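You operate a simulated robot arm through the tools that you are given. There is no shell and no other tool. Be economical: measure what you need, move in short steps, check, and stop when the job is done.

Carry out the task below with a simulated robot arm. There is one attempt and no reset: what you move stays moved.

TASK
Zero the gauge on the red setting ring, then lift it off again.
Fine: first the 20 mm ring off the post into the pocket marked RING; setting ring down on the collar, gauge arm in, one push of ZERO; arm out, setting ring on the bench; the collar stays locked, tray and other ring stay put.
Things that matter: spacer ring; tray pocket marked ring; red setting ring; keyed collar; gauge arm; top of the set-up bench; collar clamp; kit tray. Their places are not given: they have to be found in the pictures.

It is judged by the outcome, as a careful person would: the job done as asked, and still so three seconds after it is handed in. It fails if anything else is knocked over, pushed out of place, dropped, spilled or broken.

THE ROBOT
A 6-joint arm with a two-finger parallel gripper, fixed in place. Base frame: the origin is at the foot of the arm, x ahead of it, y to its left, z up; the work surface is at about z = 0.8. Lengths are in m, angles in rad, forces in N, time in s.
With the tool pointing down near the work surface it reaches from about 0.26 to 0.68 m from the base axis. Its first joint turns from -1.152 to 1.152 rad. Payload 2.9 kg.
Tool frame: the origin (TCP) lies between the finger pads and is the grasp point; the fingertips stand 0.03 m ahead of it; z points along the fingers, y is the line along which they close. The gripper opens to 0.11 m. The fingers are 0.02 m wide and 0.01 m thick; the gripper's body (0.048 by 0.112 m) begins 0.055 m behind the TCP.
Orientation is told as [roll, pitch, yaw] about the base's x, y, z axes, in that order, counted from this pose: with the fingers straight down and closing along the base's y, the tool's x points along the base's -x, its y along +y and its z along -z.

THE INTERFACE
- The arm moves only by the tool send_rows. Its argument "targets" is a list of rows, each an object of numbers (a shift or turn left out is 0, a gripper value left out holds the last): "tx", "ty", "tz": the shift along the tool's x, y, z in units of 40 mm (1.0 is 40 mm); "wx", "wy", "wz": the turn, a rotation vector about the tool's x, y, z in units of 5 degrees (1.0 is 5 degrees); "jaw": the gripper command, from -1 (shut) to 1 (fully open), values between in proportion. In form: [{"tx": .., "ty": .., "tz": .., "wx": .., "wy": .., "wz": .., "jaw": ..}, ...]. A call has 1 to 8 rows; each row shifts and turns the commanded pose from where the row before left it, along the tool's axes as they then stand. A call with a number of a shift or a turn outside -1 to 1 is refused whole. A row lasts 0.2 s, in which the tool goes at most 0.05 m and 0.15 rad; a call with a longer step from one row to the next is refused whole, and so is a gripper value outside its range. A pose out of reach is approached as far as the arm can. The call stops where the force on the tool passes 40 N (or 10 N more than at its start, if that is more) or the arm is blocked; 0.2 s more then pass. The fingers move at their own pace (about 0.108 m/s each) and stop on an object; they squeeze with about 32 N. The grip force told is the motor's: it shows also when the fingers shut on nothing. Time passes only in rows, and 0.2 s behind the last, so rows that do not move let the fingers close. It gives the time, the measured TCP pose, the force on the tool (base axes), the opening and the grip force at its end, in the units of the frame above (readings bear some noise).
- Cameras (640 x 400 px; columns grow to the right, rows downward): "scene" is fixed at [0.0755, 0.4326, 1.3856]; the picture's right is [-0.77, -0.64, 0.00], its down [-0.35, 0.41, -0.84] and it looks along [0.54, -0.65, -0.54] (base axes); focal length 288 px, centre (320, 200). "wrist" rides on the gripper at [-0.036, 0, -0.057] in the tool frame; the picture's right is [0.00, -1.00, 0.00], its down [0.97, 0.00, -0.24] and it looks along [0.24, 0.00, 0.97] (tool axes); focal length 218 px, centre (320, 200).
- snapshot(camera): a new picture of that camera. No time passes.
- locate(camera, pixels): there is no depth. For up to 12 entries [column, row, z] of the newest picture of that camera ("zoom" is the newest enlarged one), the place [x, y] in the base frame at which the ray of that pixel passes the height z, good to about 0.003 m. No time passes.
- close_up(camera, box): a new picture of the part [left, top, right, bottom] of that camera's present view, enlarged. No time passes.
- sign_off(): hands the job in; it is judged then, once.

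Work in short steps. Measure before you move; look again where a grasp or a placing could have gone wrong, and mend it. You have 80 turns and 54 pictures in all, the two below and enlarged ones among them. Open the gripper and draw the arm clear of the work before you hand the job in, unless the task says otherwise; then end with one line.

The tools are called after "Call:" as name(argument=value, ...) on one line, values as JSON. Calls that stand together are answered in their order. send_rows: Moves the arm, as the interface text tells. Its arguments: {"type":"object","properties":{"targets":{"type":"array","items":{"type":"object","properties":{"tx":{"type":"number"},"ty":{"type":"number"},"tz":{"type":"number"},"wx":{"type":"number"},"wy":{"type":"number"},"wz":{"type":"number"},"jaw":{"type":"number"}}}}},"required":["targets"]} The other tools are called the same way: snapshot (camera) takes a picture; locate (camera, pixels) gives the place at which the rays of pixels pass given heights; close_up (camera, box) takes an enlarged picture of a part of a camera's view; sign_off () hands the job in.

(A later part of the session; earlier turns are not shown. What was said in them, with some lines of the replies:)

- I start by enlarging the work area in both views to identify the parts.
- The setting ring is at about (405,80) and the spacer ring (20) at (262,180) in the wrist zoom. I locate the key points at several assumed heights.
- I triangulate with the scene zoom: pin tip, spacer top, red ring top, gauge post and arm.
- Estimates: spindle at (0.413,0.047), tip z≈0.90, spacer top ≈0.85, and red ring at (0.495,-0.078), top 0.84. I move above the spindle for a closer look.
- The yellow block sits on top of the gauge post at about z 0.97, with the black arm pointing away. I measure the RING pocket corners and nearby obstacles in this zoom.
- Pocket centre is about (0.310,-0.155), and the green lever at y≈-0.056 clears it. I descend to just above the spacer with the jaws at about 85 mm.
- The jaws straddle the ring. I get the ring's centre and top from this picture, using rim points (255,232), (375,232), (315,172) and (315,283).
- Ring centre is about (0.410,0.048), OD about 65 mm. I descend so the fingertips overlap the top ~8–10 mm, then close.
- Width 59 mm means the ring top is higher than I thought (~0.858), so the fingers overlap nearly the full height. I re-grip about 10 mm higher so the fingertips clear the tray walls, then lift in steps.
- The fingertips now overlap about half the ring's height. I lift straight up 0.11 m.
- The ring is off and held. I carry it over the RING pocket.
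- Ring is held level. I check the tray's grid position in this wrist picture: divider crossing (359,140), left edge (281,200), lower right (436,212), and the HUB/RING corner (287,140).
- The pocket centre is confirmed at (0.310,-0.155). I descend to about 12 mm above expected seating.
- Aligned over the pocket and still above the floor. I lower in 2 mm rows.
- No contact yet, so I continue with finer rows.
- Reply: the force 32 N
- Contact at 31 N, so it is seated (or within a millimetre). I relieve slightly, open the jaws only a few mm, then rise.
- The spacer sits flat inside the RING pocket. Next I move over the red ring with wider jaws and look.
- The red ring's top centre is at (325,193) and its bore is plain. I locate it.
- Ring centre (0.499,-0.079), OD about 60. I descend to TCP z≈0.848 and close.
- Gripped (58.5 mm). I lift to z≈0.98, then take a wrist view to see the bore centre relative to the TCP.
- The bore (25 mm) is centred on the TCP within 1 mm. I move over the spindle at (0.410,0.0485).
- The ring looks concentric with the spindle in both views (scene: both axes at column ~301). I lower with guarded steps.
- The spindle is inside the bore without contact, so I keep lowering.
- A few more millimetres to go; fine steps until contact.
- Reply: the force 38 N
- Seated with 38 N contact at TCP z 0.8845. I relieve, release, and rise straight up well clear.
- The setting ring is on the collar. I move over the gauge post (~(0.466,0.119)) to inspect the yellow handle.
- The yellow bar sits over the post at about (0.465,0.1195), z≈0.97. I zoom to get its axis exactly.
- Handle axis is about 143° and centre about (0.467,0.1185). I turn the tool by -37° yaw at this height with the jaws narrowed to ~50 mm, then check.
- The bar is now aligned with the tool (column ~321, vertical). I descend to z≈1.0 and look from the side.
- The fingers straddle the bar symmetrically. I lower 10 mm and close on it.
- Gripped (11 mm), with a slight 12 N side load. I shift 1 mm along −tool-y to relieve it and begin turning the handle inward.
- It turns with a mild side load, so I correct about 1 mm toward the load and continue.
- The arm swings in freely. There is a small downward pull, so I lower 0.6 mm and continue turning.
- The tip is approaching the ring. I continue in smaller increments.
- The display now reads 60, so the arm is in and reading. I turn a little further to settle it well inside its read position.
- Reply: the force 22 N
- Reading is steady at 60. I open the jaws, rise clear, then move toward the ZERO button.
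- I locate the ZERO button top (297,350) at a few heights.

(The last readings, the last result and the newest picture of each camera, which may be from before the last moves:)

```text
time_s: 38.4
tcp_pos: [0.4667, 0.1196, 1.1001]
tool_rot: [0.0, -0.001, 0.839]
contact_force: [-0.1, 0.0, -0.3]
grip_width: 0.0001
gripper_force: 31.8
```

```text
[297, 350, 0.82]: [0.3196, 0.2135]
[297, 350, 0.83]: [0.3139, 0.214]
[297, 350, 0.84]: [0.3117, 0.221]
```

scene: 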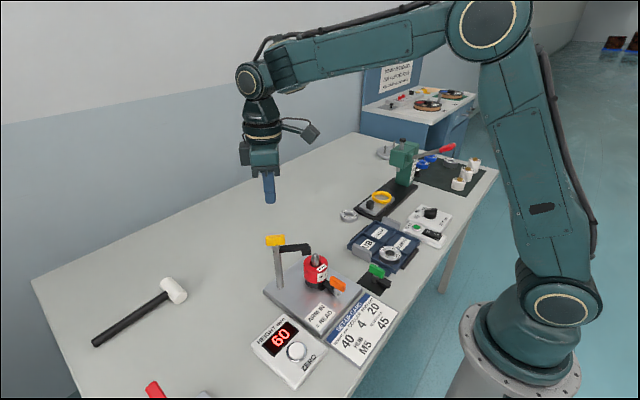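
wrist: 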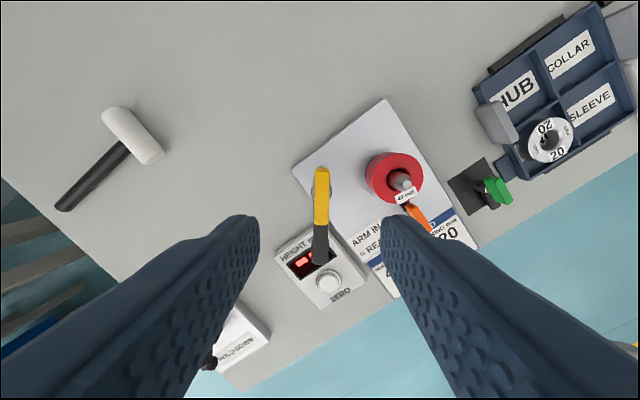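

Button is about (0.319,0.2125), top ~0.83. I travel there at height, then lower to z≈0.93 with the fingers closed.

Call:
send_rows(targets=[{"tx": 0.147, "ty": 0.86}, {"tx": 0.147, "ty": 0.86}, {"tx": 0.147, "ty": 0.86}, {"tx": 0.147, "ty": 0.86}, {"tx": 0.147, "ty": 0.86}, {"tz": 0.9}, {"tz": 0.9}, {"tz": 0.9}])

Call:
send_rows(targets=[{"tz": 0.7}, {"tz": 0.5}, {}])

Call:
close_up(camera="scene", box=[240, 290, 350, 390])

Call:
snapshot(camera="wrist")

```text
time_s: 40.2
tcp_pos: [0.3167, 0.2126, 0.9894]
tool_rot: [0.001, -0.001, 0.84]
contact_force: [0.6, 0.4, 0.7]
grip_width: 0.0001
gripper_force: 32.0
```

```text
time_s: 41.0
tcp_pos: [0.3172, 0.2133, 0.9433]
tool_rot: [0.0, 0.0, 0.837]
contact_force: [0.3, -0.4, -0.1]
grip_width: 0.0
gripper_force: 32.0
```

```text
4.00 times, centred on (295, 340) of scene
```

zoom: 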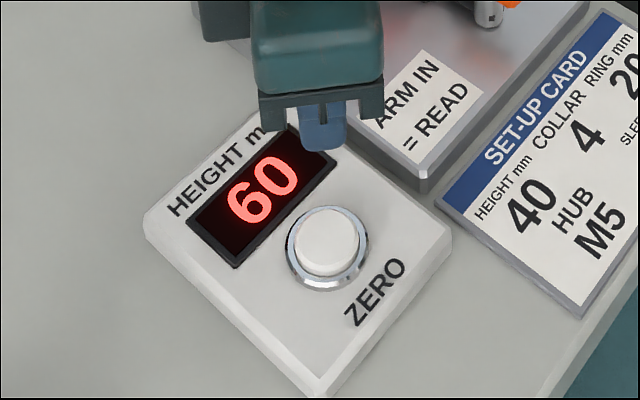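

```text
11 pictures are left
```

wrist: 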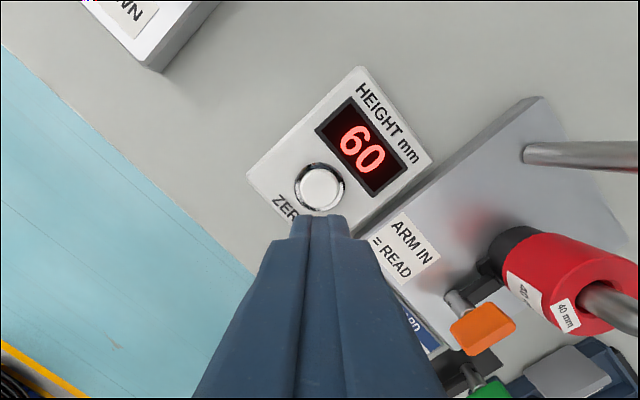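

Call:
locate(camera="wrist", pixels=[[320, 186, 0.82], [320, 186, 0.83], [320, 186, 0.84]])

Call:
locate(camera="zoom", pixels=[[327, 240, 0.82], [327, 240, 0.83], [327, 240, 0.84]])

```text
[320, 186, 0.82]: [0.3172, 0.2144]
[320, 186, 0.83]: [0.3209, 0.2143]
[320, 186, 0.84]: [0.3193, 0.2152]
```

```text
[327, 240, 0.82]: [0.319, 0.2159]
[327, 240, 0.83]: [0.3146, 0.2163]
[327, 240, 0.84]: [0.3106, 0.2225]
```

The TCP is within 2 mm of the button centre (0.318,0.2145). I lower to about 10 mm above it.

Call:
send_rows(targets=[{"tz": 0.7, "ty": 0.02}, {"tz": 0.6}, {"tz": 0.3}, {"tz": 0.15}, {}])

Call:
send_rows(targets=[{"tz": 0.06}, {"tz": 0.06}, {"tz": 0.06}])

```text
time_s: 42.2
tcp_pos: [0.3157, 0.211, 0.8743]
tool_rot: [0.001, 0.0, 0.84]
contact_force: [-0.2, 1.0, 0.4]
grip_width: 0.0
gripper_force: 31.8
```

```text
time_s: 43.0
tcp_pos: [0.3157, 0.2124, 0.867]
tool_rot: [-0.001, 0.001, 0.841]
contact_force: [-0.6, 0.3, -0.2]
grip_width: 0.0002
gripper_force: 31.7
```

No contact yet (tip ~0.837). I continue in small steps.

Call:
send_rows(targets=[{"tz": 0.06}, {"tz": 0.06}, {"tz": 0.04}])

```text
time_s: 43.8
tcp_pos: [0.3164, 0.213, 0.86]
tool_rot: [0.0, 0.0, 0.84]
contact_force: [-0.9, -1.3, 1.4]
grip_width: 0.0
gripper_force: 31.0
```

Call:
send_rows(targets=[{"tz": 0.04}, {"tz": 0.04}])

Call:
close_up(camera="scene", box=[240, 290, 350, 390])

```text
time_s: 44.4
tcp_pos: [0.317, 0.2125, 0.8572]
tool_rot: [-0.002, -0.001, 0.839]
contact_force: [-1.8, -1.0, 9.2]
grip_width: 0.0002
gripper_force: 31.3
```

```text
4.00 times, centred on (295, 340) of scene
```

zoom: 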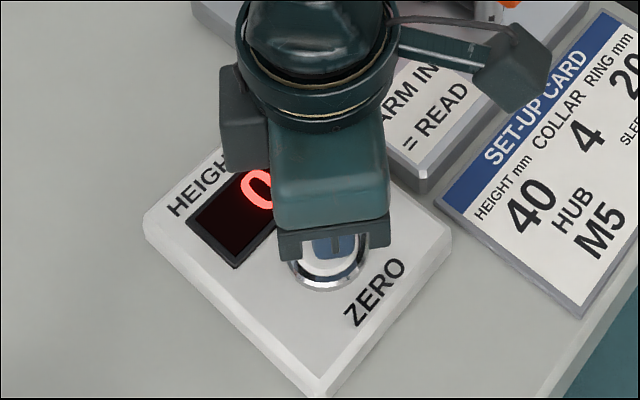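

The display changed to 0, so the button has registered. I lift straight off without a second press.

Call:
send_rows(targets=[{"tz": -0.5}, {"tz": -0.8}, {"tz": -0.95}, {"tz": -0.95}, {"tz": -0.95}, {"tz": -0.95}, {"tz": -0.95}])

Call:
close_up(camera="scene", box=[240, 220, 370, 390])

```text
time_s: 46.0
tcp_pos: [0.3153, 0.2118, 1.0983]
tool_rot: [0.001, 0.0, 0.839]
contact_force: [0.2, 0.3, 0.6]
grip_width: 0.0001
gripper_force: 31.7
```

```text
2.35 times, centred on (305, 305) of scene
```

zoom: 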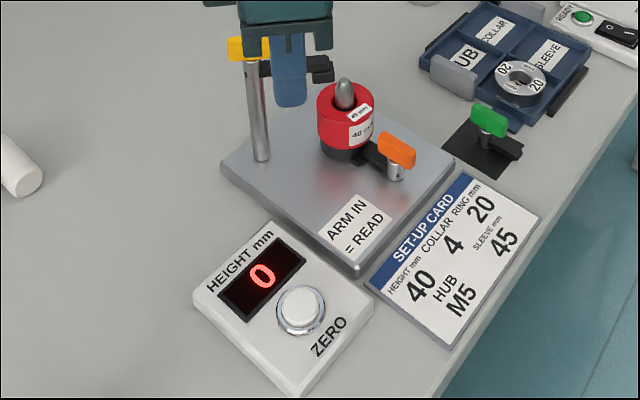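

Gauge reads 0. I return over the gauge post by reversing the travel and opening the jaws to about 40 mm.

Call:
send_rows(targets=[{"tx": -0.147, "ty": -0.864}, {"tx": -0.147, "ty": -0.864}, {"tx": -0.147, "ty": -0.864}, {"tx": -0.147, "ty": -0.864}, {"tx": -0.147, "ty": -0.864, "jaw": -0.2}, {"tz": 0.8}, {"tz": 0.8}, {}])

Call:
snapshot(camera="wrist")

```text
time_s: 47.8
tcp_pos: [0.4648, 0.1202, 1.0352]
tool_rot: [-0.002, 0.002, 0.838]
contact_force: [0.3, -0.4, 0.3]
grip_width: 0.0438
gripper_force: 0.1
```

```text
8 pictures are left
```

wrist: 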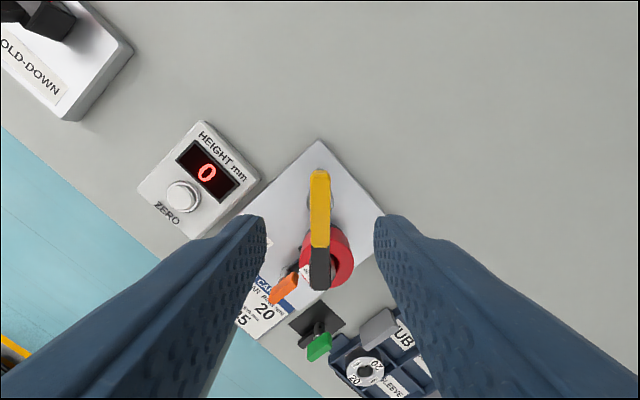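

The handle is centred between the fingers. I lower the remaining 44 mm and close.

Call:
send_rows(targets=[{"tz": 0.6}, {"tz": 0.49}, {"jaw": -1}, {}, {}])

```text
time_s: 49.0
tcp_pos: [0.4653, 0.1198, 0.9905]
tool_rot: [0.0, -0.001, 0.838]
contact_force: [5.5, -6.3, -5.1]
grip_width: 0.0108
gripper_force: 45.0
```

Gripped. I turn the arm back out (+wz).

Call:
send_rows(targets=[{"wz": 0.6}, {"wz": 0.7}, {"wz": 0.75}, {"wz": 0.75}, {"wz": 0.75}, {"wz": 0.75}])

Call:
send_rows(targets=[{"wz": 0.75}, {"wz": 0.75}, {"wz": 0.75}, {"wz": 0.75}, {"wz": 0.75}, {"wz": 0.75}])

Call:
send_rows(targets=[{"wz": 0.75}, {"wz": 0.75}, {"wz": 0.75}, {"wz": 0.75}, {"wz": 0.75}, {"wz": 0.75}, {"wz": 0.6}])

Call:
close_up(camera="scene", box=[240, 210, 370, 370])

```text
time_s: 50.4
tcp_pos: [0.4641, 0.1203, 0.99]
tool_rot: [-0.001, -0.002, 0.463]
contact_force: [18.7, 1.9, -17.8]
grip_width: 0.0109
gripper_force: 44.8
```

```text
time_s: 51.8
tcp_pos: [0.465, 0.12, 0.9902]
tool_rot: [0.0, 0.0, 0.07]
contact_force: [10.2, 14.3, -27.8]
grip_width: 0.0108
gripper_force: 45.3
```

```text
time_s: 53.4
tcp_pos: [0.4638, 0.1194, 0.9898]
tool_rot: [0.001, 0.0, -0.376]
contact_force: [13.2, 15.7, -26.7]
grip_width: 0.011
gripper_force: 45.3
```

```text
2.50 times, centred on (305, 290) of scene
```

zoom: 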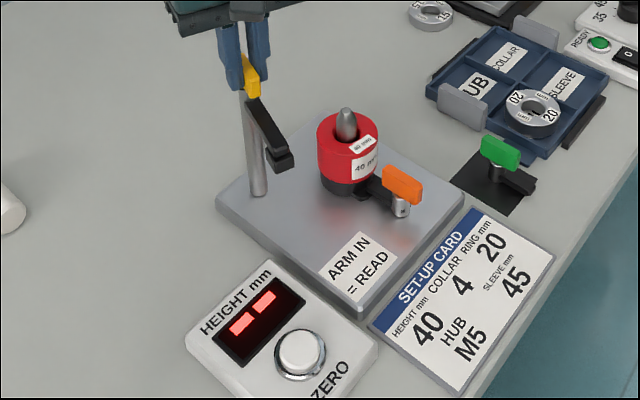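

The display is back to dashes. I relieve the down-pull slightly and finish the last ~15° to the original out position.

Call:
send_rows(targets=[{"tx": -0.02, "ty": 0.02, "tz": 0.02}, {"wz": 0.75}, {"wz": 0.75}, {"wz": 0.75}, {"wz": 0.7}, {}])

```text
time_s: 54.8
tcp_pos: [0.4646, 0.1207, 0.9906]
tool_rot: [-0.003, 0.002, -0.63]
contact_force: [-7.0, 14.4, -8.4]
grip_width: 0.0108
gripper_force: 44.3
```

Back at the starting angle. I release, rise, and rotate the tool back to yaw 0.

Call:
send_rows(targets=[{"jaw": -0.3}, {}, {"tz": -0.4}, {"tz": -0.9}, {"tz": -0.9}])

Call:
send_rows(targets=[{"wz": -0.91}, {"wz": -0.91}, {"wz": -0.91}, {"wz": -0.91}, {"wz": -0.91}, {"wz": -0.91}, {"wz": -0.91}, {"wz": -0.91, "jaw": 0.45}])

```text
time_s: 56.0
tcp_pos: [0.4651, 0.1195, 1.0767]
tool_rot: [0.0, 0.0, -0.632]
contact_force: [-0.3, 0.4, -0.1]
grip_width: 0.0384
gripper_force: 0.0
```

```text
time_s: 57.8
tcp_pos: [0.464, 0.1195, 1.079]
tool_rot: [0.0, 0.001, 0.005]
contact_force: [0.8, 0.9, -0.3]
grip_width: 0.0799
gripper_force: 0.0
```

Now back over the red ring at (0.411,0.0495), lowering to z≈0.95 and checking.

Call:
send_rows(targets=[{"tx": 0.44, "ty": -0.58}, {"tx": 0.44, "ty": -0.58}, {"tx": 0.45, "ty": -0.6}, {"tz": 0.9}, {"tz": 0.9}, {"tz": 0.9}, {"tz": 0.5}, {}])

Call:
snapshot(camera="wrist")

```text
time_s: 59.6
tcp_pos: [0.4132, 0.0488, 0.9493]
tool_rot: [0.0, 0.0, 0.002]
contact_force: [-0.2, -0.7, 0.0]
grip_width: 0.0801
gripper_force: 0.0
```

```text
6 pictures are left
```

wrist: 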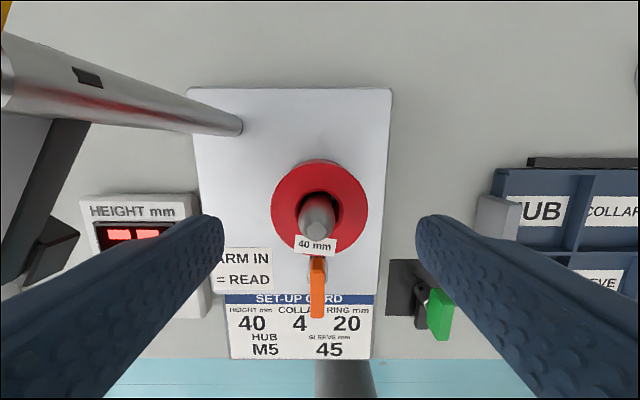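

Ring is centred (column 320). I descend to z≈0.886 and grip.

Call:
send_rows(targets=[{"tx": 0.03, "tz": 0.6}, {"tz": 0.55}, {"tz": 0.43}, {"jaw": -0.2}, {}, {}])

Call:
send_rows(targets=[{"tz": -0.25}, {"tz": -0.4}, {"tz": -0.5}, {"tz": -0.6}, {"tz": -0.6}, {}])

Call:
close_up(camera="scene", box=[250, 190, 370, 320])

```text
time_s: 61.0
tcp_pos: [0.4116, 0.0466, 0.8865]
tool_rot: [-0.001, -0.001, 0.004]
contact_force: [0.5, 1.3, 1.0]
grip_width: 0.0584
gripper_force: 31.7
```

```text
time_s: 62.4
tcp_pos: [0.4106, 0.048, 0.9807]
tool_rot: [0.0, 0.001, 0.006]
contact_force: [-0.3, -0.1, -1.5]
grip_width: 0.0586
gripper_force: 31.8
```

```text
3.08 times, centred on (310, 255) of scene
```

zoom: 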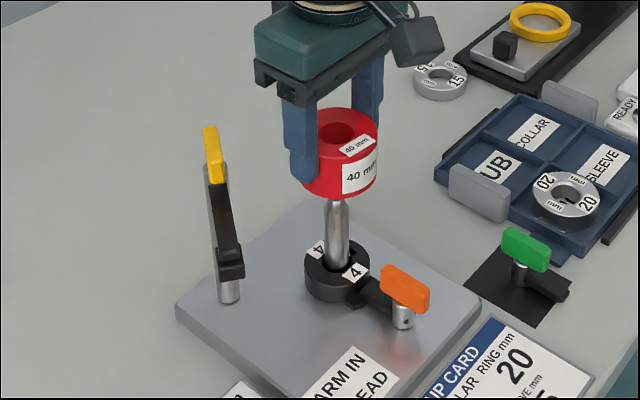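

The ring is clear of the spindle tip. I raise a bit more and carry it back to its bench spot (0.498,-0.08).

Call:
send_rows(targets=[{"tz": -0.6}, {"tx": -0.44, "ty": -0.64}, {"tx": -0.44, "ty": -0.64}, {"tx": -0.44, "ty": -0.64}, {"tx": -0.44, "ty": -0.64}, {"tx": -0.44, "ty": -0.64}, {}])

Call:
send_rows(targets=[{"tz": 0.8}, {"tz": 0.9}, {"tz": 0.9}, {"tz": 0.6}, {"tz": 0.3}, {}])

Call:
close_up(camera="scene", box=[280, 200, 360, 280])

```text
time_s: 64.0
tcp_pos: [0.4996, -0.0799, 1.004]
tool_rot: [-0.001, 0.0, 0.003]
contact_force: [-1.4, 0.1, -1.0]
grip_width: 0.0581
gripper_force: 32.5
```

```text
time_s: 65.4
tcp_pos: [0.5002, -0.0797, 0.8642]
tool_rot: [0.001, 0.0, 0.003]
contact_force: [-0.2, -0.1, -1.9]
grip_width: 0.058
gripper_force: 32.0
```

```text
5.00 times, centred on (320, 240) of scene
```

zoom: 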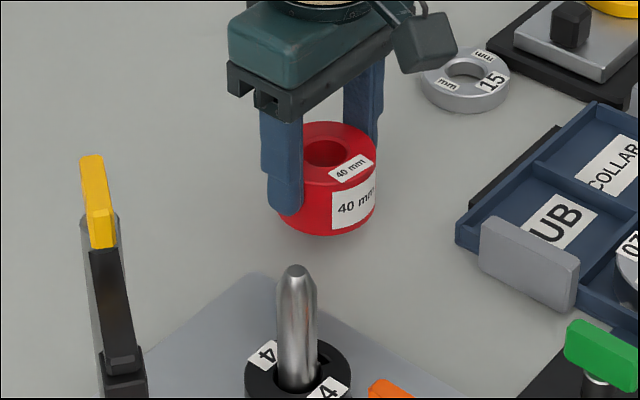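

About 15 mm above the bench; I lower finely.

Call:
send_rows(targets=[{"tz": 0.1}, {"tz": 0.1}, {"tz": 0.06}, {"tz": 0.05}, {"tz": 0.03}])

```text
time_s: 66.6
tcp_pos: [0.499, -0.0779, 0.8518]
tool_rot: [0.0, 0.001, 0.003]
contact_force: [0.0, 0.4, -1.8]
grip_width: 0.0583
gripper_force: 31.7
```

Call:
send_rows(targets=[{"tz": 0.03}, {"tz": 0.03}, {"tz": 0.03}])

```text
time_s: 67.4
tcp_pos: [0.4993, -0.0786, 0.8484]
tool_rot: [0.0, 0.002, 0.005]
contact_force: [0.7, -0.8, -1.5]
grip_width: 0.0584
gripper_force: 32.0
```

Call:
send_rows(targets=[{"tz": 0.03}, {"tz": 0.03}])

```text
time_s: 68.0
tcp_pos: [0.499, -0.0788, 0.8473]
tool_rot: [0.001, -0.002, 0.005]
contact_force: [-5.6, 2.6, 21.0]
grip_width: 0.0583
gripper_force: 32.0
```

The ring is on the bench (21 N). I release and rise clear.

Call:
send_rows(targets=[{"tz": -0.015}, {"jaw": 0.4}, {}, {"tz": -0.6}, {"tz": -0.9}, {"tz": -0.9}, {"tz": -0.9}, {"tz": -0.9}])

Call:
send_rows(targets=[{"tz": -0.9}, {"tz": -0.9, "jaw": 1}, {"tz": -0.5}, {}])

Call:
close_up(camera="scene", box=[240, 200, 440, 390])

Call:
snapshot(camera="wrist")

```text
time_s: 69.8
tcp_pos: [0.4974, -0.079, 1.0144]
tool_rot: [0.001, -0.001, 0.003]
contact_force: [0.0, 0.2, 0.2]
grip_width: 0.077
gripper_force: 0.1
```

```text
time_s: 70.8
tcp_pos: [0.4992, -0.0795, 1.1077]
tool_rot: [0.0, 0.001, 0.002]
contact_force: [-0.1, 0.4, -0.4]
grip_width: 0.11
gripper_force: 0.1
```

```text
2.11 times, centred on (340, 295) of scene
```

zoom: 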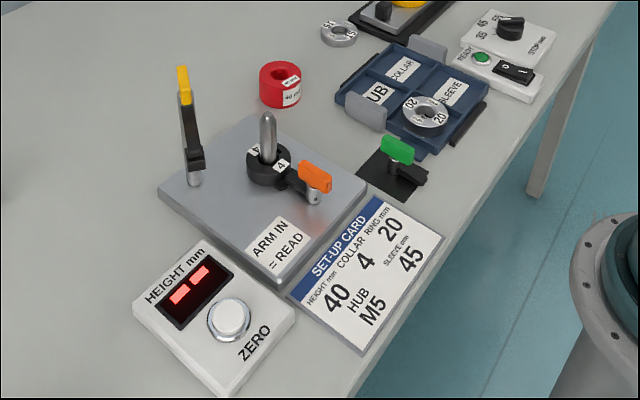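

```text
2 pictures are left
```

wrist: 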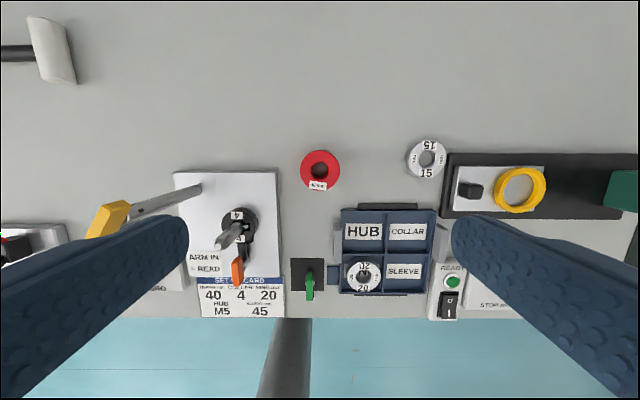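

The pictures show the spacer in the RING pocket, the setting ring on the bench, the gauge arm out, and the collar and tray where they were. The gripper is open and clear.

Call:
sign_off()

```text
The job is handed in.
```

The gauge is zeroed on the red setting ring: with the arm in it read 60, and one push of ZERO brought it to 0. The arm is back out, the setting ring is on the bench, the 20 mm ring is in the RING pocket, and the last pictures show the collar clamp, tray and 15 mm ring where they were.
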